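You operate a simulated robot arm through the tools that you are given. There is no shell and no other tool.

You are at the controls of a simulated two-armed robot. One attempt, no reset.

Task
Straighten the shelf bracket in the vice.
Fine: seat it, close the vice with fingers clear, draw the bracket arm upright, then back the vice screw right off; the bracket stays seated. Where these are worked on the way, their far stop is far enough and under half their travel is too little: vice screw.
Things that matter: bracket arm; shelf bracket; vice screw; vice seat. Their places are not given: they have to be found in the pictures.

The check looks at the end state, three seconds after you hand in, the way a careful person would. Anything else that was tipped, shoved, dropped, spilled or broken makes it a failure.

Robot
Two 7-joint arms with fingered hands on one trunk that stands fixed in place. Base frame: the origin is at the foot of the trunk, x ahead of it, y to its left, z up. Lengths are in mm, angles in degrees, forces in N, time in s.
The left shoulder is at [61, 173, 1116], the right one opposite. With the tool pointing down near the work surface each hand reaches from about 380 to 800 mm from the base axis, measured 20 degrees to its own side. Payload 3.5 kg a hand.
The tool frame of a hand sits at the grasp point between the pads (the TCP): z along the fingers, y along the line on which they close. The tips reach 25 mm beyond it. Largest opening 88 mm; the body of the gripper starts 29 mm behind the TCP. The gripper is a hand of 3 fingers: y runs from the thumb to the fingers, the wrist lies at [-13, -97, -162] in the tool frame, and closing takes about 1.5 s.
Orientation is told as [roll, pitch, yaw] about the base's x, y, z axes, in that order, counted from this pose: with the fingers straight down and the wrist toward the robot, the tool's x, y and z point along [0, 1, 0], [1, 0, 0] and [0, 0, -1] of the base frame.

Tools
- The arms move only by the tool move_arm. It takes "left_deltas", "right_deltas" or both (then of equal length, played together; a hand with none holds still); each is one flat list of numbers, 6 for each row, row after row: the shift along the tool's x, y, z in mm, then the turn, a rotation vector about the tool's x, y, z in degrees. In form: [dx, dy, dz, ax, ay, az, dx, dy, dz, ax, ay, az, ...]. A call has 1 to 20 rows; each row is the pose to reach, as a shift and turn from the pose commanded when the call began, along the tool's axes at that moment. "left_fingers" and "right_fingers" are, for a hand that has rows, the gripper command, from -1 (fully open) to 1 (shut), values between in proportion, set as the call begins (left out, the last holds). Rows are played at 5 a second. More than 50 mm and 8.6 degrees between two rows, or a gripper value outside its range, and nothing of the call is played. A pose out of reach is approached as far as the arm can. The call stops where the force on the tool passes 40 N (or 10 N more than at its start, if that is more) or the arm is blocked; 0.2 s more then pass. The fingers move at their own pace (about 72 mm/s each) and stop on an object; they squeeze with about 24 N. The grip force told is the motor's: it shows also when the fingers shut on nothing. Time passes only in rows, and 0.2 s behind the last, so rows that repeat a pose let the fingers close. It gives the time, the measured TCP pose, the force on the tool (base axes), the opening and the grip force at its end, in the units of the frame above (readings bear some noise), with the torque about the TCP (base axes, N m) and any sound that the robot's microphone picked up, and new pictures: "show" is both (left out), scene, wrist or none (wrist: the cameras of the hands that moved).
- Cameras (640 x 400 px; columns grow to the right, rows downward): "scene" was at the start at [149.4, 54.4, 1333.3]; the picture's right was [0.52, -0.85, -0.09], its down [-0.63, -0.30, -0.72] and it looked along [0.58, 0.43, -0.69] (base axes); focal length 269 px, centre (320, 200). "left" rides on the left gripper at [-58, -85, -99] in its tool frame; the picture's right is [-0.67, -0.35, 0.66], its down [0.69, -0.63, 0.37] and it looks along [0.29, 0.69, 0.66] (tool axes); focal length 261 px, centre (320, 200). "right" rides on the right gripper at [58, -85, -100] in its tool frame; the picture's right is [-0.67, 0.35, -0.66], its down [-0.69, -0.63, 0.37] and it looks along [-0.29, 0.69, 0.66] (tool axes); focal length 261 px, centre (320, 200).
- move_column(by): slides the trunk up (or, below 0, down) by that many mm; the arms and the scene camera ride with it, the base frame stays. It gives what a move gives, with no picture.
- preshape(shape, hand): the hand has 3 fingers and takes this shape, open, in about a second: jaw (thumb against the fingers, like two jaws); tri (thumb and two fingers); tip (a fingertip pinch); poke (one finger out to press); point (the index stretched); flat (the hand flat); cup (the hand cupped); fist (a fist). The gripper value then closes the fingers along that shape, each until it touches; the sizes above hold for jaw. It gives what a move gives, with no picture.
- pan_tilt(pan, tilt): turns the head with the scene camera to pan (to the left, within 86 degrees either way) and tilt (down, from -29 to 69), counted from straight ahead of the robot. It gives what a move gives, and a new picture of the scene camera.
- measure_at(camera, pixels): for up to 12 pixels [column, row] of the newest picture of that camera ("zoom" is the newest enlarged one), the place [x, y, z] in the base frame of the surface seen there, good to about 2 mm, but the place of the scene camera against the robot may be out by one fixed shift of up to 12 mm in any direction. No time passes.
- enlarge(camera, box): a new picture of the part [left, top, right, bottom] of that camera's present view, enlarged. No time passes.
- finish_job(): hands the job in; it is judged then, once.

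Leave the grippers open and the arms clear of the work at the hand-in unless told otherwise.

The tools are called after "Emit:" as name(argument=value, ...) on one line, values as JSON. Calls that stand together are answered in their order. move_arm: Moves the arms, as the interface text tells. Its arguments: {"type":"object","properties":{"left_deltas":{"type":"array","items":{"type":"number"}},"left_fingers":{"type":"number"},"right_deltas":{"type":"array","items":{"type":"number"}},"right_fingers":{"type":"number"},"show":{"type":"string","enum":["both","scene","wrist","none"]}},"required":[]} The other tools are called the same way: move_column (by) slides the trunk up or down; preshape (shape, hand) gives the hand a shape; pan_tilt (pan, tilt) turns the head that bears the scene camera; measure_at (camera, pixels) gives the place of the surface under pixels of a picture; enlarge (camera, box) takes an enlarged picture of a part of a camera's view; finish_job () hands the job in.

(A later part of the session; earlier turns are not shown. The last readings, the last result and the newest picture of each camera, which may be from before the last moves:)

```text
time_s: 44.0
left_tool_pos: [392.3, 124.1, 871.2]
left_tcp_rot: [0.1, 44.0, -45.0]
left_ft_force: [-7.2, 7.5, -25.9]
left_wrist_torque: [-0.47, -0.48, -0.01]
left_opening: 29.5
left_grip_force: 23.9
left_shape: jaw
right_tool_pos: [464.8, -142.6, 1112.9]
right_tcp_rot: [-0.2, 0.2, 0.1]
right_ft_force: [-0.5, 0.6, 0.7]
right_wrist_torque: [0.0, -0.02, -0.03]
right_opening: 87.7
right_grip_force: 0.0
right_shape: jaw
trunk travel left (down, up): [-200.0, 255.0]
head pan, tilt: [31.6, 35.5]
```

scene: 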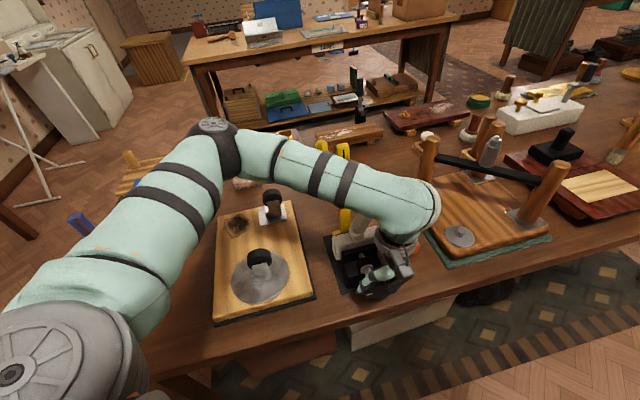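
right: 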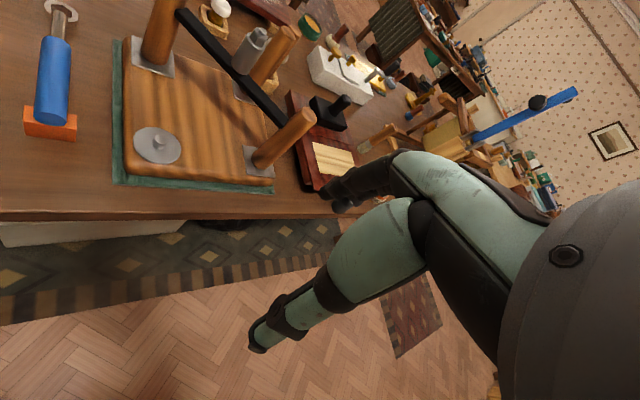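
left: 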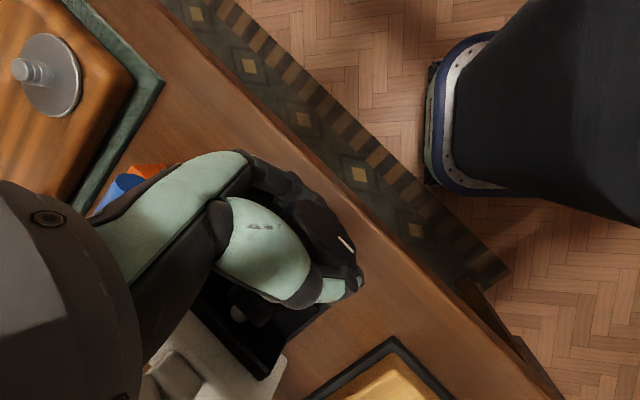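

A torque of about 0.67 N·m against the turn has appeared, so the vice is tightening. I'll measure the jaw, foot and mark to see where it stands.

Emit:
enlarge(camera="left", box=[140, 200, 380, 400])

Emit:
measure_at(camera="left", pixels=[[215, 325], [225, 340], [225, 345], [230, 350], [230, 355], [235, 360], [240, 355], [245, 367], [215, 340], [205, 345], [265, 375], [190, 370]])

```text
2.00 times, centred on (260, 300) of left
```

zoom: 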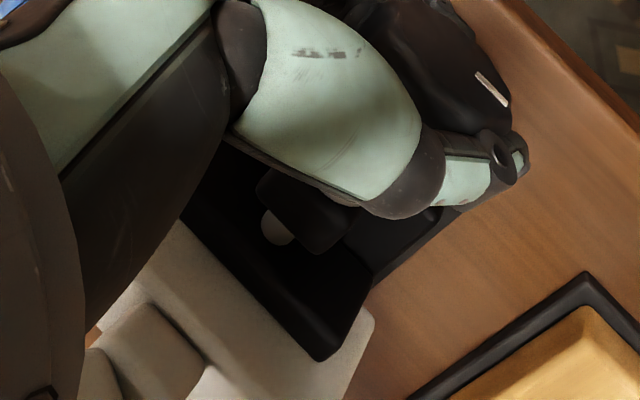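

```text
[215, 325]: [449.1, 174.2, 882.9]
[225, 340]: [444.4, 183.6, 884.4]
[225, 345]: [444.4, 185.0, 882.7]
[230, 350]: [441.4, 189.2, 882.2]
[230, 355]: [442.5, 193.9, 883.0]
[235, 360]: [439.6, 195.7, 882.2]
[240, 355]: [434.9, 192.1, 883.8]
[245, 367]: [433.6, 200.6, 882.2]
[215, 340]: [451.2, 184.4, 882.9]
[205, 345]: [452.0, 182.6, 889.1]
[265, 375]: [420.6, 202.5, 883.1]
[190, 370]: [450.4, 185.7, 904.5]
```

The jaw edge is now at u≈449.5, touching the foot. To confirm it's really at the closed stop, I'll release, swing back and take one more stroke.

Emit:
move_arm(left_deltas=[0, 0, 0, 0, 0, 0, 0, 0, 0, 0, 0, 0, 0, 0, 0, 0, 0, 0, 0, 0, 0, -8, 0, 0, 0, 0, 0, -16, 0, 0, 0, 0, 0, -24, 0, 0, 0, 0, 0, -32, 0, 0, 0, 0, 0, -40, 0, 0, 0, 0, 0, -48, 0, 0, 0, 0, 0, -56, 0, 0, 0, 0, 0, -64, 0, 0, 0, 0, 0, -72, 0, 0, 0, 0, 0, -78, 0, 0, 0, 0, 0, -78, 0, 0], left_fingers=-0.55, show="both")

Emit:
enlarge(camera="scene", box=[325, 215, 405, 305])

```text
time_s: 47.0
left_tool_pos: [391.6, 123.0, 872.3]
left_tcp_rot: [0.1, -34.2, -45.1]
left_ft_force: [-0.1, 0.4, 0.8]
left_wrist_torque: [0.02, 0.02, 0.05]
left_opening: 68.1
left_grip_force: 0.0
left_shape: jaw
right_tool_pos: [463.6, -146.0, 1113.2]
right_tcp_rot: [0.0, 0.1, 0.0]
right_ft_force: [-0.7, 0.3, 0.9]
right_wrist_torque: [-0.01, -0.03, 0.01]
right_opening: 87.6
right_grip_force: 0.1
right_shape: jaw
trunk travel left (down, up): [-200.0, 255.0]
head pan, tilt: [31.6, 35.5]
```

scene: 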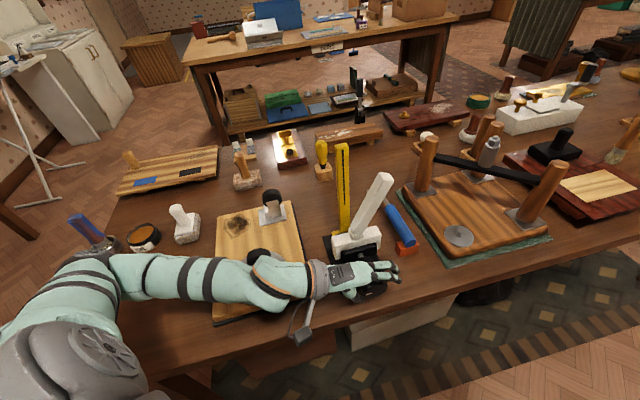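
left: 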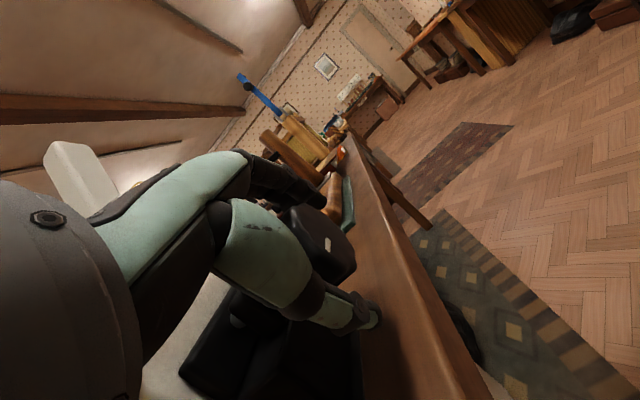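

```text
4.44 times, centred on (365, 260) of scene
```

zoom: 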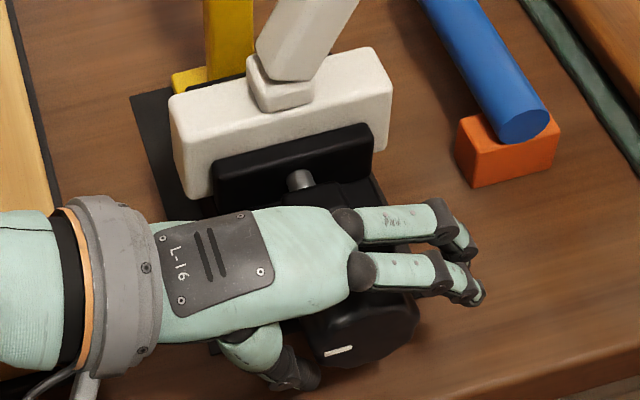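

The mark is now at the left side of the face (about 190° total) and the foot slid slightly toward the fixed jaw. I'll grip and turn again to tighten to the stop.

Emit:
move_arm(left_deltas=[0, 0, 0, 0, 0, 0, 0, 0, 0, 0, 0, 0, 0, 0, 0, 0, 0, 0, 0, 0, 0, 0, 0, 0, 0, 0, 0, 0, 0, 0, 0, 0, 0, 8, 0, 0, 0, 0, 0, 16, 0, 0, 0, 0, 0, 24, 0, 0, 0, 0, 0, 32, 0, 0, 0, 0, 0, 40, 0, 0, 0, 0, 0, 48, 0, 0, 0, 0, 0, 56, 0, 0, 0, 0, 0, 64, 0, 0, 0, 0, 0, 72, 0, 0, 0, 0, 0, 78, 0, 0, 0, 0, 0, 78, 0, 0], left_fingers=1, show="both")

Emit:
enlarge(camera="left", box=[140, 200, 380, 400])

Emit:
measure_at(camera="left", pixels=[[215, 325], [225, 345], [230, 350], [230, 355], [235, 360], [245, 367], [215, 340], [205, 345], [265, 375], [190, 370]])

```text
time_s: 48.8
left_tool_pos: [394.4, 123.7, 867.3]
left_tcp_rot: [-0.1, -10.5, -44.7]
left_ft_force: [5.5, -5.5, -33.0]
left_wrist_torque: [-0.43, -0.43, 0.05]
left_opening: 29.0
left_grip_force: 24.3
left_shape: jaw
right_tool_pos: [465.9, -144.7, 1111.5]
right_tcp_rot: [0.0, 0.2, 0.2]
right_ft_force: [-0.4, 0.6, -0.1]
right_wrist_torque: [-0.02, 0.01, 0.02]
right_opening: 87.8
right_grip_force: 0.0
right_shape: jaw
trunk travel left (down, up): [-200.0, 255.0]
head pan, tilt: [31.6, 35.5]
stopped in row 9 (left hand): the force on the tool passed its limit at 43 N (the readings are from after the stop); the commanded pose is now the measured one
```

scene: 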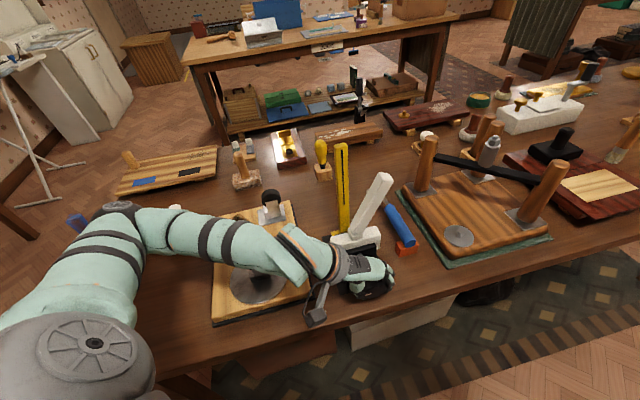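
left: 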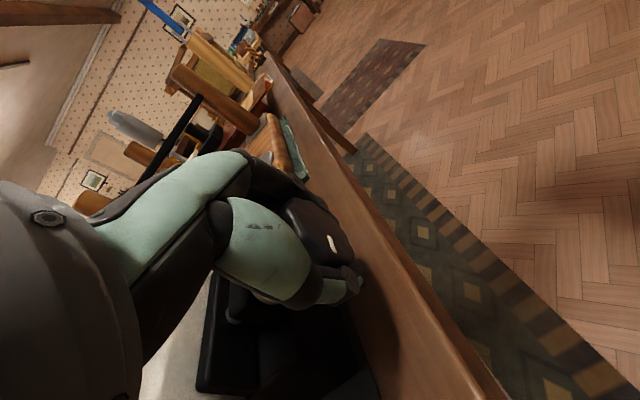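

```text
2.00 times, centred on (260, 300) of left
```

zoom: 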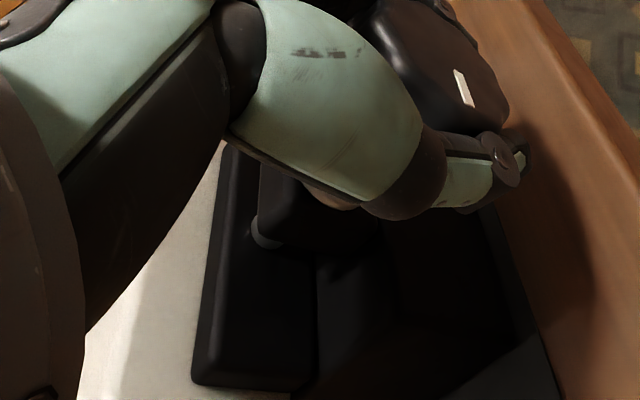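

```text
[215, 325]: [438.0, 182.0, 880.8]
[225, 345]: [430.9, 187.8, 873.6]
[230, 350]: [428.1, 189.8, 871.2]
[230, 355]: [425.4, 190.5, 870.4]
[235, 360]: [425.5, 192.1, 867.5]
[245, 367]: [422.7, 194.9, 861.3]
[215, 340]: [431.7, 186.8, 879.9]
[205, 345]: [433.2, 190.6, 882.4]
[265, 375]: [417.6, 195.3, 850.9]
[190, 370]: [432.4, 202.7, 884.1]
```

The turn stopped at 43 N with about 0.6 N·m of resistance, so the screw is tight and the bracket clamped. I'll open the fingers, back straight off the knob and rise with the hand vertical.

Emit:
move_arm(left_deltas=[0, 0, 0, 0, 0, 0, 0, 0, 0, 0, 0, 0, 0, 0, 0, 0, 0, 0, 0, 0, -30, 0, 0, 0, 0, 0, -65, 5, 0, 0, 0, 0, -105, 10.5, 0, 0, 0, 0, -150, 10.5, 0, 0, 0, 0, -195, 10.5, 0, 0, 0, 0, -240, 10.5, 0, 0], left_fingers=-1, show="both")

Emit:
enlarge(camera="scene", box=[325, 165, 425, 305])

```text
time_s: 50.8
left_tool_pos: [359.6, 153.2, 1107.2]
left_tcp_rot: [0.2, -0.5, -44.9]
left_ft_force: [-0.2, -1.1, 0.3]
left_wrist_torque: [0.02, 0.0, -0.01]
left_opening: 87.9
left_grip_force: 0.1
left_shape: jaw
right_tool_pos: [462.7, -144.8, 1113.3]
right_tcp_rot: [0.0, 0.0, 0.1]
right_ft_force: [0.2, 0.4, 0.8]
right_wrist_torque: [-0.02, 0.02, 0.01]
right_opening: 87.7
right_grip_force: 0.1
right_shape: jaw
trunk travel left (down, up): [-200.0, 255.0]
head pan, tilt: [31.6, 35.5]
```

scene: 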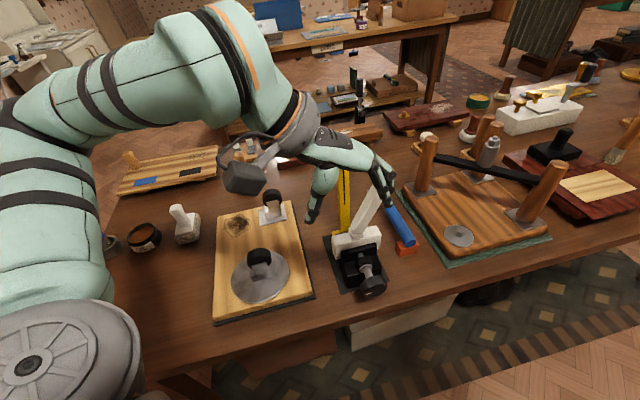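
left: 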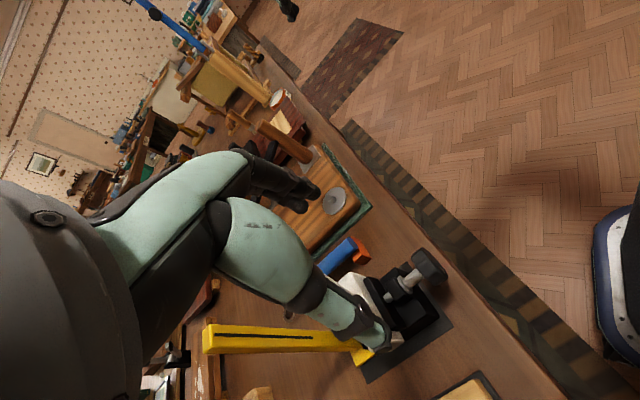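

```text
2.86 times, centred on (375, 235) of scene
```

zoom: 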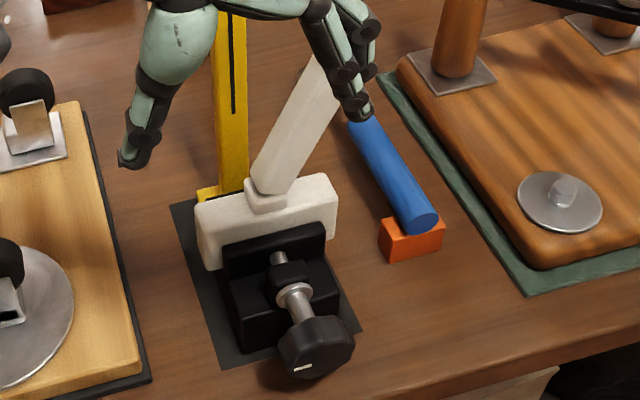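

The jaw is against the foot and the screw is tight. I'll zoom from the hand camera to confirm there is no gap at either jaw and that the arm still leans.

Emit:
enlarge(camera="left", box=[330, 230, 460, 380])

Emit:
measure_at(camera="scene", pixels=[[351, 238], [336, 238], [375, 230], [360, 228], [362, 222], [372, 205], [380, 195], [365, 215], [369, 247], [355, 250], [376, 252], [345, 240]])

```text
2.67 times, centred on (395, 305) of left
```

zoom: 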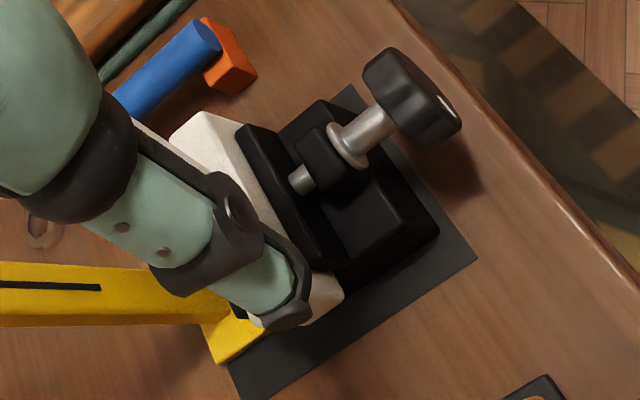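

```text
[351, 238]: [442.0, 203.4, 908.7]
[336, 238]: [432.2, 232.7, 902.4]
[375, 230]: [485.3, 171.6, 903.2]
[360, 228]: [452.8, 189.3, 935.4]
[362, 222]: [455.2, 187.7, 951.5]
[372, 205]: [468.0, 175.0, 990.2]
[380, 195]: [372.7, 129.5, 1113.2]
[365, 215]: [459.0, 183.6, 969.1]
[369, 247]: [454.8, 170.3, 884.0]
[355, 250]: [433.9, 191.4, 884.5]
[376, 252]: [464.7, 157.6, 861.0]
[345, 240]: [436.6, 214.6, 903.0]
```

The jaw presses the foot with no visible gap. Next I'll move the left hand above the leaning arm again, tilted 23° with its axis in line with the arm.

Emit:
move_arm(left_deltas=[0, 0, -25, 0, 0, 0, 25, 33, -25, 6, 0, 0, 51, 67, -25, 12, 0, 0, 76, 100, -25, 18, 0, 0, 102, 134, -25, 23, 0, 0, 102, 134, -25, 23, 0, 0], left_fingers=-1, show="both")

Emit:
enlarge(camera="left", box=[350, 200, 530, 340])

```text
time_s: 52.2
left_tool_pos: [526.4, 131.3, 1134.0]
left_tcp_rot: [0.3, 22.6, -45.0]
left_ft_force: [-0.2, 0.4, 0.3]
left_wrist_torque: [0.01, 0.01, 0.02]
left_opening: 88.0
left_grip_force: 0.0
left_shape: jaw
right_tool_pos: [461.6, -144.2, 1112.9]
right_tcp_rot: [0.0, 0.0, 0.0]
right_ft_force: [0.7, 1.0, 0.7]
right_wrist_torque: [0.03, 0.0, -0.02]
right_opening: 87.5
right_grip_force: 0.1
right_shape: jaw
trunk travel left (down, up): [-200.0, 255.0]
head pan, tilt: [31.6, 35.5]
```

scene: 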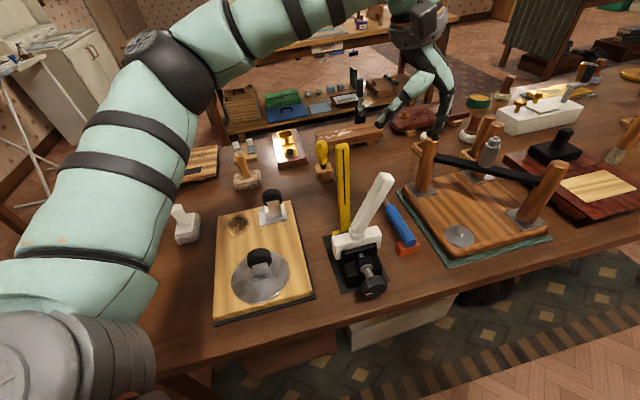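
left: 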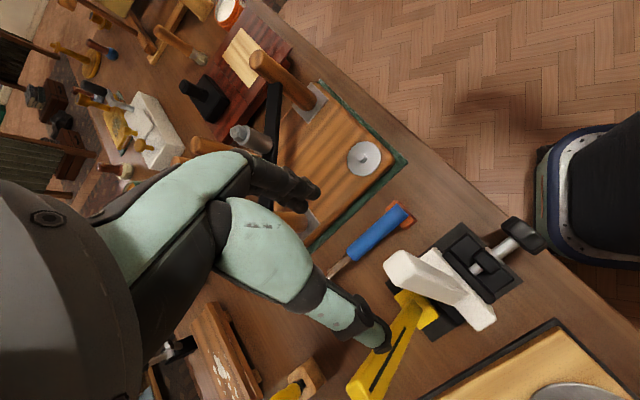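

```text
2.86 times, centred on (440, 270) of left
```

zoom: 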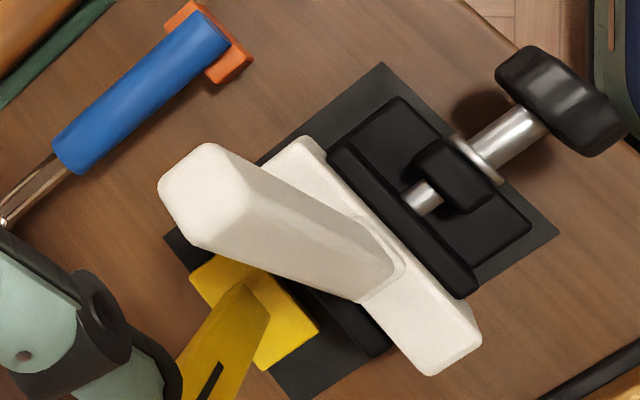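

The bracket is clearly clamped. I'll measure the arm's top corners and foot to align the grasp.

Emit:
measure_at(camera="zoom", pixels=[[212, 152], [168, 190], [206, 240], [250, 205], [210, 197], [310, 235], [380, 270], [305, 142], [474, 335], [432, 368], [420, 290], [300, 270]])

```text
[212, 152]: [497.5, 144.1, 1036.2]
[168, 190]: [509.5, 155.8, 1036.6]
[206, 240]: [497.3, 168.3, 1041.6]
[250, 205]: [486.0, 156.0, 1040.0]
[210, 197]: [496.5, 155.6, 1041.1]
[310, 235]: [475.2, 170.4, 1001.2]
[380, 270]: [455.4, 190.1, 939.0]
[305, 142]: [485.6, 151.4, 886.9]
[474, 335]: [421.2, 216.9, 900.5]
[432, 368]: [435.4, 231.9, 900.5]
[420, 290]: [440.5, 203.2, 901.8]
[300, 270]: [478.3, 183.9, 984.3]
```

The arm's top centre is at u≈462, v≈241.5, z≈1039. I'll correct by a couple of mm and descend 122 mm along the arm.

Emit:
move_arm(left_deltas=[-2.8, 2.2, 30, 0, 0, 0, -2.8, 2.2, 60, 0, 0, 0, -2.8, 2.2, 92, 0, 0, 0, -2.8, 2.2, 122, 0, 0, 0, -2.8, 2.2, 122, 0, 0, 0], left_fingers=-1, show="wrist")

```text
time_s: 53.4
left_tool_pos: [492.2, 163.7, 1020.9]
left_tcp_rot: [0.3, 22.6, -44.8]
left_ft_force: [0.4, -0.1, -0.2]
left_wrist_torque: [0.0, -0.01, -0.02]
left_opening: 87.6
left_grip_force: 0.0
left_shape: jaw
right_tool_pos: [462.2, -145.9, 1113.4]
right_tcp_rot: [0.0, 0.0, 0.1]
right_ft_force: [0.0, 0.2, -0.6]
right_wrist_torque: [-0.01, 0.02, 0.01]
right_opening: 87.6
right_grip_force: 0.0
right_shape: jaw
trunk travel left (down, up): [-200.0, 255.0]
head pan, tilt: [31.6, 35.5]
```

left: 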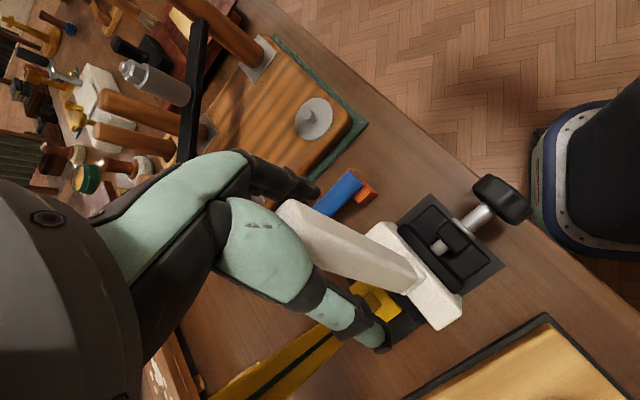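

The arm sits between thumb and fingers as before. I'll close the grip on it.

Emit:
move_arm(left_deltas=[0, 0, 0, 0, 0, 0, 0, 0, 0, 0, 0, 0, 0, 0, 0, 0, 0, 0, 0, 0, 0, 0, 0, 0, 0, 0, 0, 0, 0, 0, 0, 0, 0, 0, 0, 0, 0, 0, 0, 0, 0, 0, 0, 0, 0, 0, 0, 0], left_fingers=1, show="none")

```text
time_s: 55.2
left_tool_pos: [492.4, 163.3, 1020.7]
left_tcp_rot: [0.0, 22.6, -44.9]
left_ft_force: [0.3, 0.6, -0.3]
left_wrist_torque: [-0.01, 0.0, -0.02]
left_opening: 19.1
left_grip_force: 23.8
left_shape: jaw
right_tool_pos: [464.1, -144.9, 1113.0]
right_tcp_rot: [0.0, 0.1, 0.1]
right_ft_force: [0.4, -0.6, -0.7]
right_wrist_torque: [0.01, 0.0, -0.02]
right_opening: 87.5
right_grip_force: 0.1
right_shape: jaw
trunk travel left (down, up): [-200.0, 255.0]
head pan, tilt: [31.6, 35.5]
```

The grip is firm (19.1 mm). I'll draw the arm toward upright by arcing the hand about the hinge (about 117 mm down the arm), the first 12° in small steps.

Emit:
move_arm(left_deltas=[0, -3.05, 0.04, -1.5, 0, 0, 0, -6.1, 0.16, -3, 0, 0, 0, -9.15, 0.36, -4.5, 0, 0, 0, -12.2, 0.64, -6, 0, 0, 0, -15.2, 1.0, -7.5, 0, 0, 0, -18.2, 1.44, -9, 0, 0, 0, -21.2, 1.95, -10.5, 0, 0, 0, -24.2, 2.55, -12, 0, 0], show="both")

```text
time_s: 57.0
left_tool_pos: [477.2, 178.0, 1026.6]
left_tcp_rot: [0.1, 10.6, -44.8]
left_ft_force: [4.3, -2.3, 0.9]
left_wrist_torque: [-0.02, -0.07, 0.02]
left_opening: 19.3
left_grip_force: 24.0
left_shape: jaw
right_tool_pos: [464.5, -146.6, 1113.0]
right_tcp_rot: [0.1, 0.0, 0.1]
right_ft_force: [-0.3, -0.2, -0.6]
right_wrist_torque: [0.02, -0.01, 0.04]
right_opening: 87.4
right_grip_force: 0.2
right_shape: jaw
trunk travel left (down, up): [-200.0, 255.0]
head pan, tilt: [31.6, 35.5]
```

scene: 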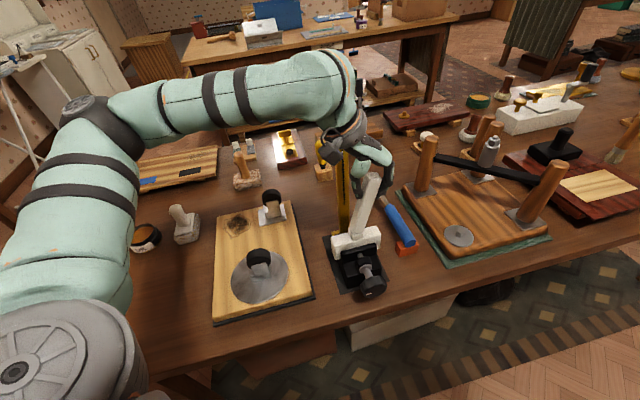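
left: 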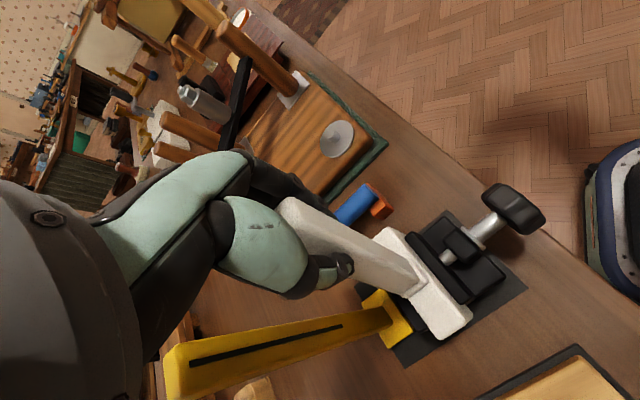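

The arm follows with only about 5 N of resistance, now leaning ~10.6°. I'll continue the remaining 10.6° to upright.

Emit:
move_arm(left_deltas=[0, -3.05, 0.04, -1.5, 0, 0, 0, -6.1, 0.16, -3, 0, 0, 0, -9.15, 0.36, -4.5, 0, 0, 0, -12.2, 0.64, -6, 0, 0, 0, -15.2, 1.0, -7.5, 0, 0, 0, -18.2, 1.44, -9, 0, 0, 0, -21.4, 2.0, -10.6, 0, 0, 0, -21.4, 2.0, -10.6, 0, 0], show="both")

```text
time_s: 58.8
left_tool_pos: [460.1, 194.3, 1027.8]
left_tcp_rot: [0.0, 0.0, -44.8]
left_ft_force: [4.3, -2.2, 0.4]
left_wrist_torque: [-0.07, -0.12, 0.01]
left_opening: 19.5
left_grip_force: 24.6
left_shape: jaw
right_tool_pos: [464.0, -145.8, 1113.2]
right_tcp_rot: [0.0, 0.1, 0.0]
right_ft_force: [0.5, -0.1, -0.2]
right_wrist_torque: [-0.01, 0.02, -0.03]
right_opening: 87.8
right_grip_force: 0.1
right_shape: jaw
trunk travel left (down, up): [-200.0, 255.0]
head pan, tilt: [31.6, 35.5]
```

scene: 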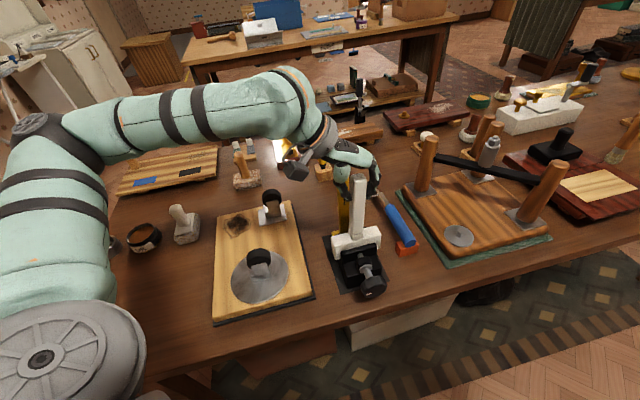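
left: 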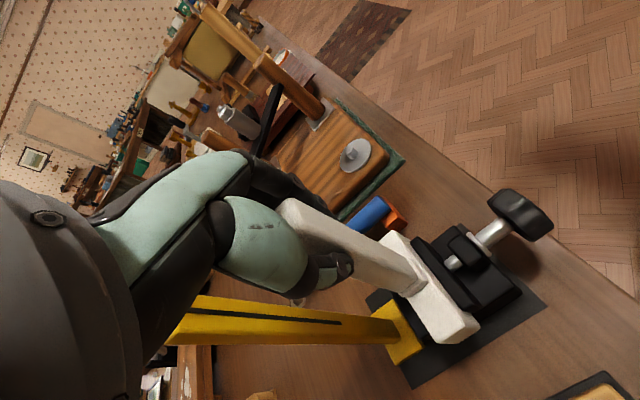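

The hand is vertical now. I'll check the arm's actual uprightness by measuring points along its edges.

Emit:
enlarge(camera="left", box=[260, 180, 480, 350])

Emit:
measure_at(camera="left", pixels=[[300, 205], [320, 217], [340, 229], [360, 241], [380, 253], [400, 265], [340, 240], [360, 255], [380, 270], [400, 283], [330, 232], [350, 247]])

Emit:
enlarge(camera="scene", box=[320, 160, 410, 270])

Emit:
measure_at(camera="scene", pixels=[[350, 185], [350, 200], [350, 215], [350, 225], [364, 185], [364, 200], [363, 215], [362, 225], [357, 180], [357, 195], [357, 210], [357, 225]])

```text
2.35 times, centred on (370, 265) of left
```

zoom: 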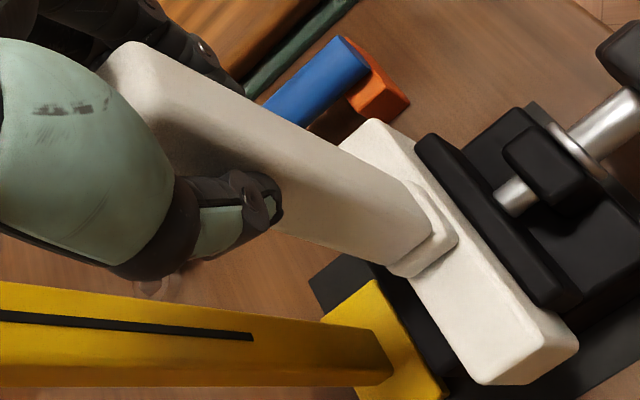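

```text
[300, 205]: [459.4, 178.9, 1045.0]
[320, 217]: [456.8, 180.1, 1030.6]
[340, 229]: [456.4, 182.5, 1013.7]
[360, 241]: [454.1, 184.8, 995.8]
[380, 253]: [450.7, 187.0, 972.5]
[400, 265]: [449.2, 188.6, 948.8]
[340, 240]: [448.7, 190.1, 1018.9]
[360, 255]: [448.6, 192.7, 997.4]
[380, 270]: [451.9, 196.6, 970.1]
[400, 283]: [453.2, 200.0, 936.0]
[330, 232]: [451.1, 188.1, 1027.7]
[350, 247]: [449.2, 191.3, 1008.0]
```

```text
3.64 times, centred on (365, 215) of scene
```

zoom: 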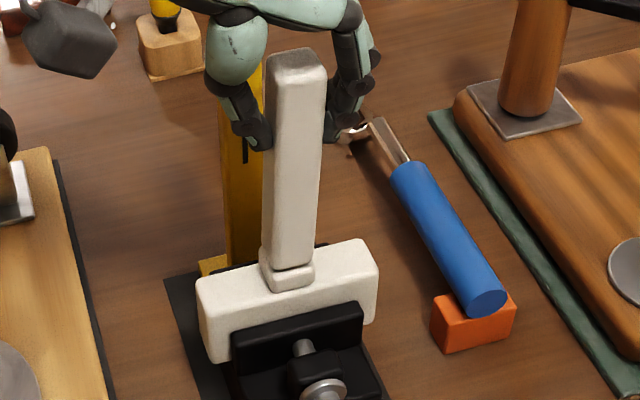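

```text
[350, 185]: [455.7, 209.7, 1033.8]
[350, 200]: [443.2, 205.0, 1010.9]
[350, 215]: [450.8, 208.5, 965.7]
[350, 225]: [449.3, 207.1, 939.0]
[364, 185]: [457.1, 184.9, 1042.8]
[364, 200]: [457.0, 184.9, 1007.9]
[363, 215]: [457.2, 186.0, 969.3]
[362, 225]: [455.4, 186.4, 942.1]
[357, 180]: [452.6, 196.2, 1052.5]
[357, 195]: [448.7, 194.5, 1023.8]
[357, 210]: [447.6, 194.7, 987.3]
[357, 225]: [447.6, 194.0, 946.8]
```

Emit:
measure_at(camera="left", pixels=[[310, 211], [325, 218], [340, 225.5], [355, 233], [370, 240], [385, 247.5], [400, 255], [410, 260], [365, 282], [375, 285], [385, 289], [395, 292]])

Emit:
measure_at(camera="scene", pixels=[[365.5, 180], [365, 190], [364.5, 200], [364, 210], [363, 220], [362.5, 227], [351, 180], [350.5, 190], [350, 200], [349.5, 210], [349, 220], [348.5, 227]])

```text
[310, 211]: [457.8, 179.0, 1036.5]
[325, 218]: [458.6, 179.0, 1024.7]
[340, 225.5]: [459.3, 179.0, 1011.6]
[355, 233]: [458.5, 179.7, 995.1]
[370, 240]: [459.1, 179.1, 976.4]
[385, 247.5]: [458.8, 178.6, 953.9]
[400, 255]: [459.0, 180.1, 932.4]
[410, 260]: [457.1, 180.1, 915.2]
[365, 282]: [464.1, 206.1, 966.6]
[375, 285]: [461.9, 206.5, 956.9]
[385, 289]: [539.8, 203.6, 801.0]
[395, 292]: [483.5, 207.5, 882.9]
```

```text
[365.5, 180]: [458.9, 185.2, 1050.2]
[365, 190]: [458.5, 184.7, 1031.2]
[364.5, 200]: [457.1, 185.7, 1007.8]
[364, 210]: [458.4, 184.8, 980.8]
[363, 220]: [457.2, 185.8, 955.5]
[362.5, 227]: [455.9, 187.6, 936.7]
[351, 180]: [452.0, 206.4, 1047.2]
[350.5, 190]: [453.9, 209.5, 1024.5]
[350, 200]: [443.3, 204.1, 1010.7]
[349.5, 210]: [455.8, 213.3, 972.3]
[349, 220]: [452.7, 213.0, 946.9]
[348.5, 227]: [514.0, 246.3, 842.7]
```

The arm's edge stays at v≈197.5 from z=915 to 1036, so it is upright within about 0.3°. I'll release and check whether it stays.

Emit:
move_arm(left_deltas=[0, 0, 0, 0, 0, 0, 0, 0, 0, 0, 0, 0, 0, 0, 0, 0, 0, 0, 0, 0, 0, 0, 0, 0, 0, 0, 0, 0, 0, 0], left_fingers=-0.5, show="both")

Emit:
measure_at(camera="left", pixels=[[310, 211], [325, 218], [340, 225.5], [355, 233], [370, 240], [385, 247.5], [400, 255], [410, 260]])

Emit:
enlarge(camera="left", box=[260, 180, 480, 350])

```text
time_s: 60.0
left_tool_pos: [460.5, 194.7, 1028.5]
left_tcp_rot: [0.2, -0.1, -45.0]
left_ft_force: [0.1, -0.9, 0.0]
left_wrist_torque: [0.0, -0.01, 0.01]
left_opening: 65.7
left_grip_force: 0.1
left_shape: jaw
right_tool_pos: [462.8, -144.5, 1114.0]
right_tcp_rot: [0.0, 0.0, 0.1]
right_ft_force: [0.7, -0.7, -0.5]
right_wrist_torque: [0.01, 0.0, -0.01]
right_opening: 87.8
right_grip_force: 0.1
right_shape: jaw
trunk travel left (down, up): [-200.0, 255.0]
head pan, tilt: [31.6, 35.5]
```

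scene: 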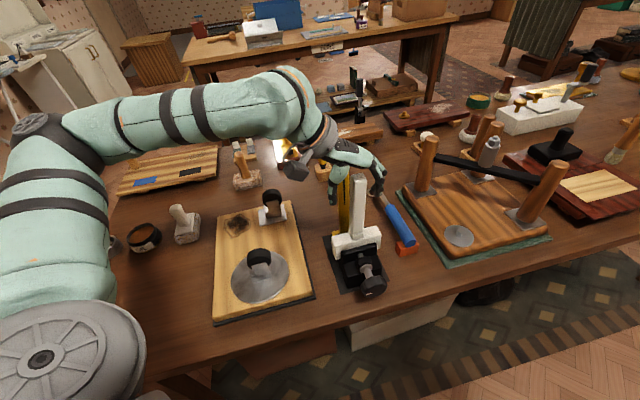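
left: 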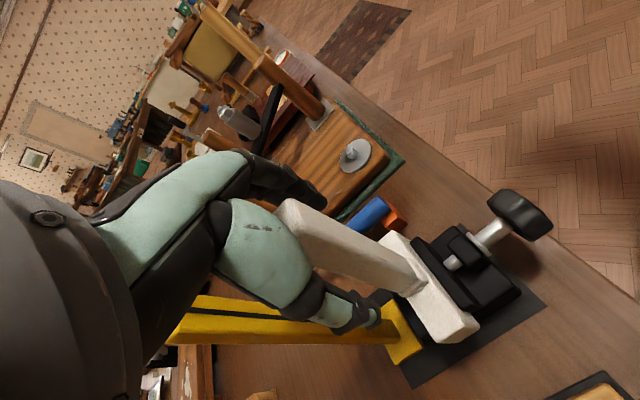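

```text
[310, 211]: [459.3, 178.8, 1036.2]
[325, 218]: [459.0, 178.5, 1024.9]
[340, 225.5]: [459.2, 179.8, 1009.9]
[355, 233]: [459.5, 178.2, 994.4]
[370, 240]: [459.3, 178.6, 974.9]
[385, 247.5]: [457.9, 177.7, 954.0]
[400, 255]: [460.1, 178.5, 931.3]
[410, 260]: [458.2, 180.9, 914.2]
```

```text
2.35 times, centred on (370, 265) of left
```

zoom: 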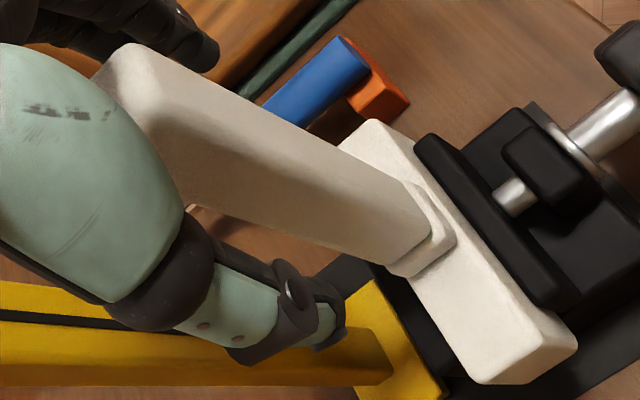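

The arm stays upright after release. Next the screw must be backed off: I'll lift the hand clear above the arm, move to the knob's u, and tilt to +40° ready to grip the knob for counter-clockwise strokes.

Emit:
move_arm(left_deltas=[0, 0, -30, 0, 0, 0, 0, 0, -60, 0, 0, 0, 0, 0, -92, 0, 0, 0, -33, 0, -92, 0, 0, 0, -66, 0, -92, 0, 0, 0, -99, 0, -92, 0, 0, 0, -99, 16, -75, 8, 0, 0, -99, 32, -55, 16, 0, 0, -99, 48, -30, 24, 0, 0, -99, 60, 0, 32, 0, 0, -99, 66, 40, 40, 0, 0, -99, 66, 79, 40, 0, 0, -99, 66, 79, 40, 0, 0], left_fingers=-0.6, show="both")

```text
time_s: 62.8
left_tool_pos: [439.1, 77.6, 948.4]
left_tcp_rot: [0.1, 39.9, -44.8]
left_ft_force: [0.3, 0.4, -0.7]
left_wrist_torque: [0.01, 0.0, 0.02]
left_opening: 70.2
left_grip_force: 0.1
left_shape: jaw
right_tool_pos: [463.3, -146.4, 1113.3]
right_tcp_rot: [-0.1, 0.0, 0.1]
right_ft_force: [-0.5, -0.2, -0.2]
right_wrist_torque: [-0.02, 0.02, -0.04]
right_opening: 87.6
right_grip_force: 0.1
right_shape: jaw
trunk travel left (down, up): [-200.0, 255.0]
head pan, tilt: [31.6, 35.5]
```

scene: 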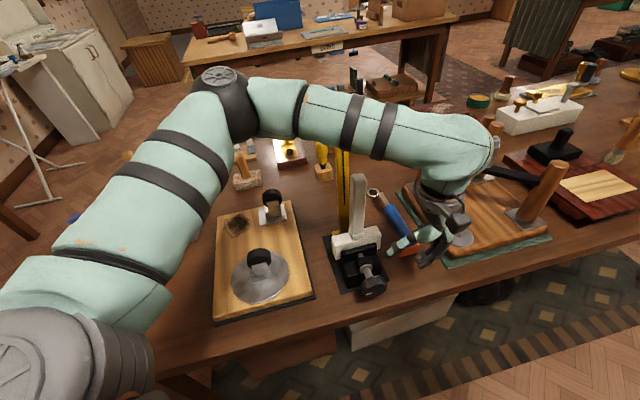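
left: 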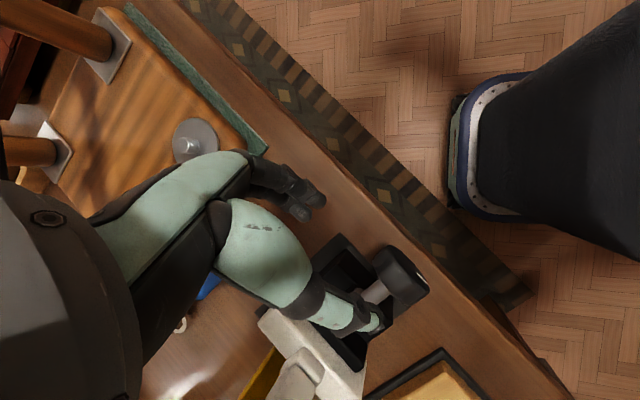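

The forearm's clearance over the now-upright arm is best at a smaller tilt, so I'll reduce to 33° and descend onto the knob along the tool axis, fingers at 70 mm.

Emit:
move_arm(left_deltas=[-1.4, -13.7, 1.7, -7, 0, 0, -1.4, -9.6, 34.8, -7, 0, 0, -1.4, -5.6, 68, -7, 0, 0, -1.4, -1.5, 101, -7, 0, 0, -1.4, -1.5, 101, -7, 0, 0], left_fingers=-0.6, show="both")

```text
time_s: 64.0
left_tool_pos: [391.6, 122.7, 872.3]
left_tcp_rot: [0.1, 32.9, -44.8]
left_ft_force: [0.1, 0.7, 0.2]
left_wrist_torque: [0.0, 0.0, 0.0]
left_opening: 70.0
left_grip_force: 0.1
left_shape: jaw
right_tool_pos: [463.2, -145.1, 1112.8]
right_tcp_rot: [0.0, 0.2, 0.1]
right_ft_force: [-0.4, 0.5, -0.6]
right_wrist_torque: [-0.03, -0.01, 0.02]
right_opening: 87.5
right_grip_force: 0.0
right_shape: jaw
trunk travel left (down, up): [-200.0, 255.0]
head pan, tilt: [31.6, 35.5]
```

scene: 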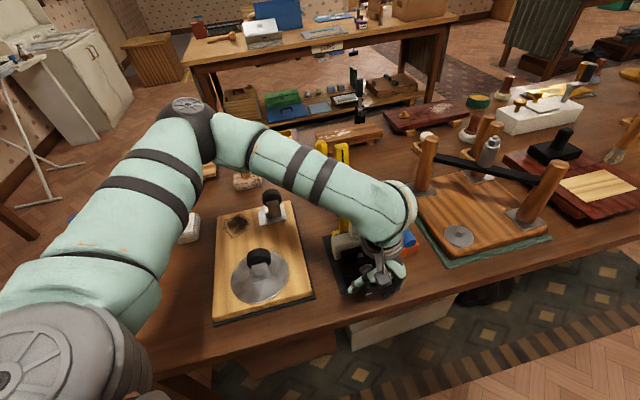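
left: 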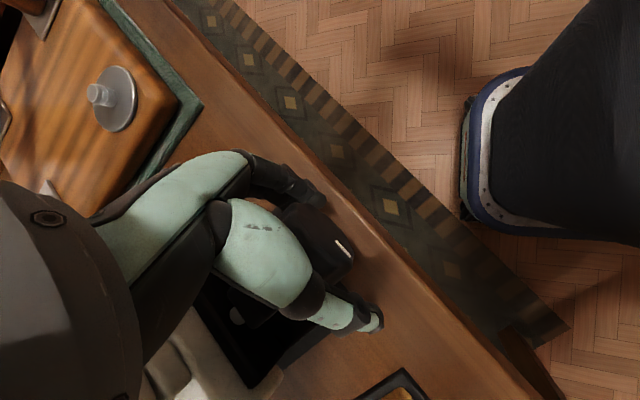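

The hand is positioned on the knob at θ=33°. The forearm hides the arm in the scene, so I'll measure forearm points to confirm clearance from the bracket arm (u 453–474, v 178–198, z<1050).

Emit:
measure_at(camera="scene", pixels=[[350, 180], [360, 190], [370, 180], [355, 200], [345, 190], [365, 170], [380, 195], [375, 215], [360, 208], [350, 170], [340, 165], [395, 190]])

Emit:
enlarge(camera="left", box=[130, 250, 330, 400])

```text
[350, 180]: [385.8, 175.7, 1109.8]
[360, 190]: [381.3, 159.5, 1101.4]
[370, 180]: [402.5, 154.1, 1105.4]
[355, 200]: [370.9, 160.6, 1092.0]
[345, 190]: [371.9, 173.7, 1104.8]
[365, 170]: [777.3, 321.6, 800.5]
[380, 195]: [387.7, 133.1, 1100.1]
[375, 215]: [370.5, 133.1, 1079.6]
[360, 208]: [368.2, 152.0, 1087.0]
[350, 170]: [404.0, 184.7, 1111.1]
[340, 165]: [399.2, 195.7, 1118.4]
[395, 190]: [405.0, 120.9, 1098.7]
```

```text
2.67 times, centred on (230, 325) of left
```

zoom: 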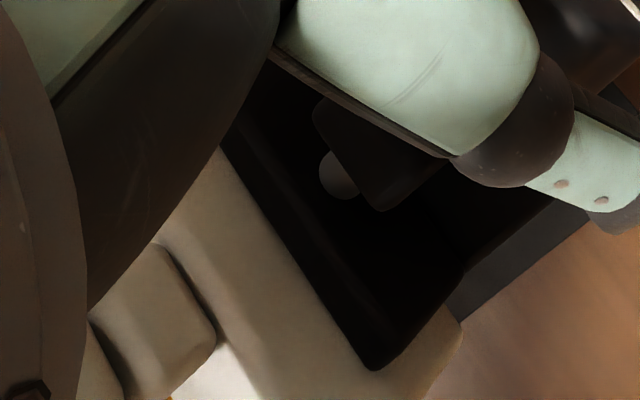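

The forearm's far side is at u≈394–416, over 35 mm from the bracket arm. Next I'll close on the knob and turn counter-clockwise 66°.

Emit:
move_arm(left_deltas=[0, 0, 0, 0, 0, 0, 0, 0, 0, 0, 0, 0, 0, 0, 0, 0, 0, 0, 0, 0, 0, 0, 0, 0, 0, 0, 0, 0, 0, 0, 0, 0, 0, -6, 0, 0, 0, 0, 0, -12, 0, 0, 0, 0, 0, -18, 0, 0, 0, 0, 0, -24, 0, 0, 0, 0, 0, -30, 0, 0, 0, 0, 0, -36, 0, 0, 0, 0, 0, -42, 0, 0, 0, 0, 0, -48, 0, 0, 0, 0, 0, -54, 0, 0, 0, 0, 0, -60, 0, 0, 0, 0, 0, -66, 0, 0, 0, 0, 0, -66, 0, 0], left_fingers=1, show="both")

```text
time_s: 67.6
left_tool_pos: [391.4, 122.8, 870.9]
left_tcp_rot: [0.1, -33.0, -45.0]
left_ft_force: [1.5, -2.5, -17.9]
left_wrist_torque: [0.0, 0.0, 0.01]
left_opening: 31.1
left_grip_force: 24.1
left_shape: jaw
right_tool_pos: [465.1, -144.7, 1112.6]
right_tcp_rot: [0.0, 0.1, 0.2]
right_ft_force: [1.0, -0.6, 0.3]
right_wrist_torque: [0.01, 0.0, 0.0]
right_opening: 87.6
right_grip_force: 0.0
right_shape: jaw
trunk travel left (down, up): [-200.0, 255.0]
head pan, tilt: [31.6, 35.5]
```

scene: 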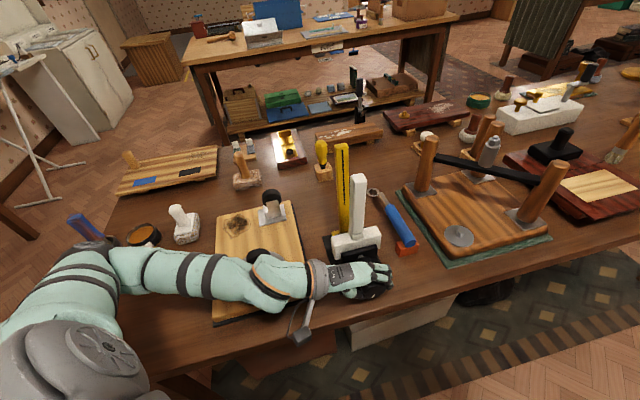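
left: 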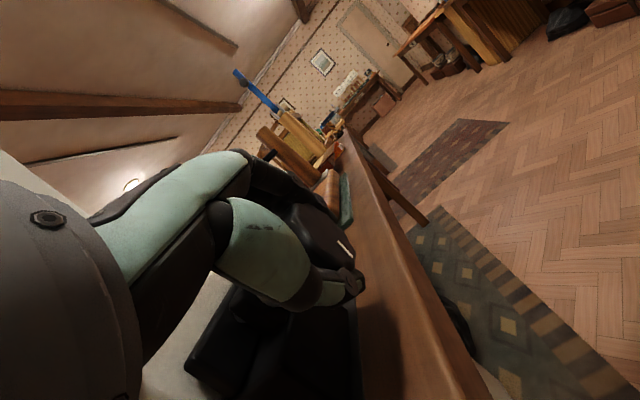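

The knob followed 66° counter-clockwise with no resistance. I'll release, swing the open hand forward to 33° and take the next stroke.

Emit:
move_arm(left_deltas=[0, 0, 0, 0, 0, 0, 0, 0, 0, 0, 0, 0, 0, 0, 0, 0, 0, 0, 0, 0, 0, 7, 0, 0, 0, 0, 0, 14, 0, 0, 0, 0, 0, 21, 0, 0, 0, 0, 0, 28, 0, 0, 0, 0, 0, 35, 0, 0, 0, 0, 0, 42, 0, 0, 0, 0, 0, 49, 0, 0, 0, 0, 0, 56, 0, 0, 0, 0, 0, 63, 0, 0, 0, 0, 0, 68, 0, 0, 0, 0, 0, 68, 0, 0], left_fingers=-0.55, show="wrist")

```text
time_s: 70.6
left_tool_pos: [390.8, 123.9, 872.1]
left_tcp_rot: [0.2, 35.0, -44.8]
left_ft_force: [0.5, 0.4, 0.4]
left_wrist_torque: [0.02, 0.01, 0.03]
left_opening: 68.1
left_grip_force: 0.0
left_shape: jaw
right_tool_pos: [463.4, -144.8, 1112.9]
right_tcp_rot: [0.0, -0.1, 0.0]
right_ft_force: [-0.1, 0.0, 0.4]
right_wrist_torque: [0.02, -0.02, -0.01]
right_opening: 87.5
right_grip_force: 0.1
right_shape: jaw
trunk travel left (down, up): [-200.0, 255.0]
head pan, tilt: [31.6, 35.5]
```

left: 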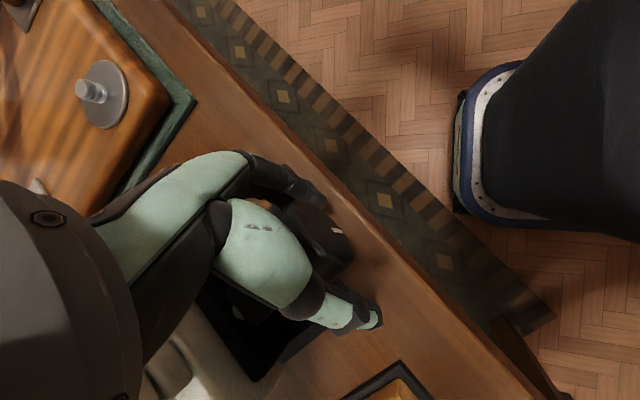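

The swing was free and the mark is now at (335,230) in the hand view. I'll grip and turn counter-clockwise another 68°.

Emit:
move_arm(left_deltas=[0, 0, 0, 0, 0, 0, 0, 0, 0, 0, 0, 0, 0, 0, 0, 0, 0, 0, 0, 0, 0, 0, 0, 0, 0, 0, 0, 0, 0, 0, 0, 0, 0, -7, 0, 0, 0, 0, 0, -14, 0, 0, 0, 0, 0, -21, 0, 0, 0, 0, 0, -28, 0, 0, 0, 0, 0, -35, 0, 0, 0, 0, 0, -42, 0, 0, 0, 0, 0, -49, 0, 0, 0, 0, 0, -56, 0, 0, 0, 0, 0, -63, 0, 0, 0, 0, 0, -68, 0, 0, 0, 0, 0, -68, 0, 0], left_fingers=1, show="wrist")

```text
time_s: 74.0
left_tool_pos: [391.0, 124.6, 870.1]
left_tcp_rot: [0.0, -33.0, -45.0]
left_ft_force: [-1.3, -1.1, -23.0]
left_wrist_torque: [0.04, 0.03, -0.06]
left_opening: 31.1
left_grip_force: 23.7
left_shape: jaw
right_tool_pos: [464.8, -143.5, 1112.1]
right_tcp_rot: [0.0, 0.0, 0.1]
right_ft_force: [0.1, 0.1, 0.7]
right_wrist_torque: [0.03, 0.0, 0.0]
right_opening: 87.8
right_grip_force: 0.1
right_shape: jaw
trunk travel left (down, up): [-200.0, 255.0]
head pan, tilt: [31.6, 35.5]
```

left: 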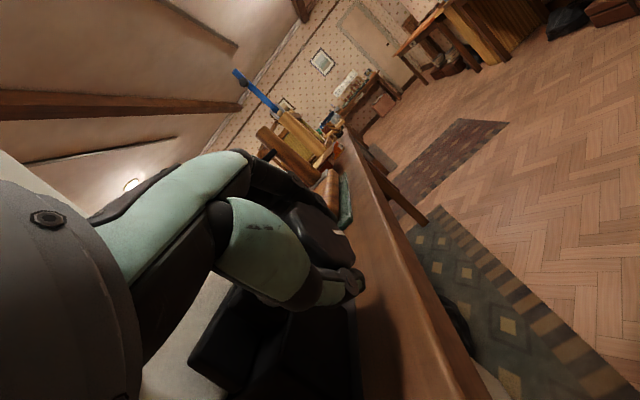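

Again it followed freely (134° backed off so far). I'll repeat: release and swing forward.

Emit:
move_arm(left_deltas=[0, 0, 0, 0, 0, 0, 0, 0, 0, 0, 0, 0, 0, 0, 0, 0, 0, 0, 0, 0, 0, 7, 0, 0, 0, 0, 0, 14, 0, 0, 0, 0, 0, 21, 0, 0, 0, 0, 0, 28, 0, 0, 0, 0, 0, 35, 0, 0, 0, 0, 0, 42, 0, 0, 0, 0, 0, 49, 0, 0, 0, 0, 0, 56, 0, 0, 0, 0, 0, 63, 0, 0, 0, 0, 0, 68, 0, 0, 0, 0, 0, 68, 0, 0], left_fingers=-0.55, show="wrist")

```text
time_s: 77.0
left_tool_pos: [389.7, 122.6, 872.7]
left_tcp_rot: [0.1, 35.0, -44.8]
left_ft_force: [-0.3, -0.6, 0.5]
left_wrist_torque: [-0.01, -0.01, -0.02]
left_opening: 68.2
left_grip_force: 0.0
left_shape: jaw
right_tool_pos: [462.8, -142.7, 1113.3]
right_tcp_rot: [0.0, 0.0, 0.1]
right_ft_force: [-0.6, 1.1, -0.1]
right_wrist_torque: [0.03, 0.02, 0.0]
right_opening: 87.6
right_grip_force: 0.0
right_shape: jaw
trunk travel left (down, up): [-200.0, 255.0]
head pan, tilt: [31.6, 35.5]
```

left: 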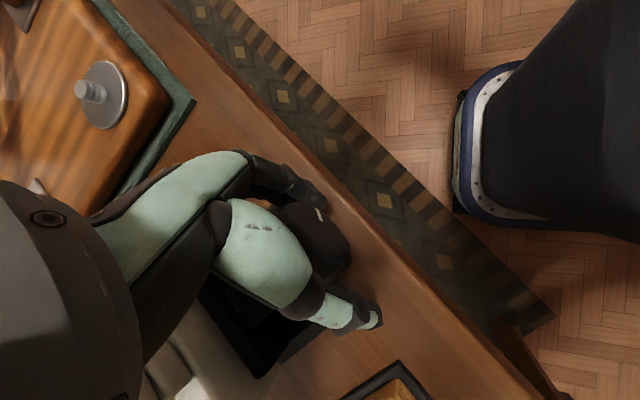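

The mark is now at the upper edge (320,213). I'll grip and turn counter-clockwise another 68°, watching for the stop.

Emit:
move_arm(left_deltas=[0, 0, 0, 0, 0, 0, 0, 0, 0, 0, 0, 0, 0, 0, 0, 0, 0, 0, 0, 0, 0, 0, 0, 0, 0, 0, 0, 0, 0, 0, 0, 0, 0, -7, 0, 0, 0, 0, 0, -14, 0, 0, 0, 0, 0, -21, 0, 0, 0, 0, 0, -28, 0, 0, 0, 0, 0, -35, 0, 0, 0, 0, 0, -42, 0, 0, 0, 0, 0, -49, 0, 0, 0, 0, 0, -56, 0, 0, 0, 0, 0, -63, 0, 0, 0, 0, 0, -68, 0, 0, 0, 0, 0, -68, 0, 0], left_fingers=1, show="both")

```text
time_s: 80.4
left_tool_pos: [390.6, 123.7, 870.9]
left_tcp_rot: [0.1, -33.0, -45.0]
left_ft_force: [-3.5, -5.2, -26.0]
left_wrist_torque: [0.01, 0.03, -0.11]
left_opening: 32.1
left_grip_force: 24.0
left_shape: jaw
right_tool_pos: [464.5, -145.6, 1112.1]
right_tcp_rot: [0.0, 0.1, 0.2]
right_ft_force: [0.3, -0.1, 0.3]
right_wrist_torque: [0.02, 0.0, 0.0]
right_opening: 87.6
right_grip_force: 0.1
right_shape: jaw
trunk travel left (down, up): [-200.0, 255.0]
head pan, tilt: [31.6, 35.5]
```

scene: 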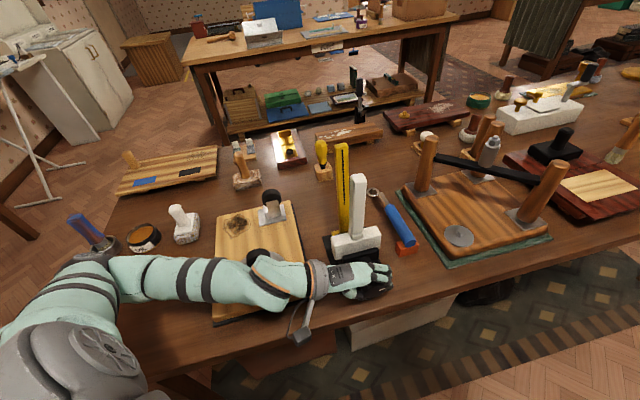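
left: 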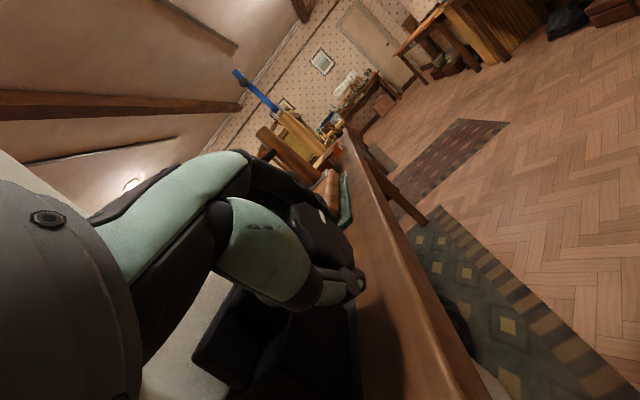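

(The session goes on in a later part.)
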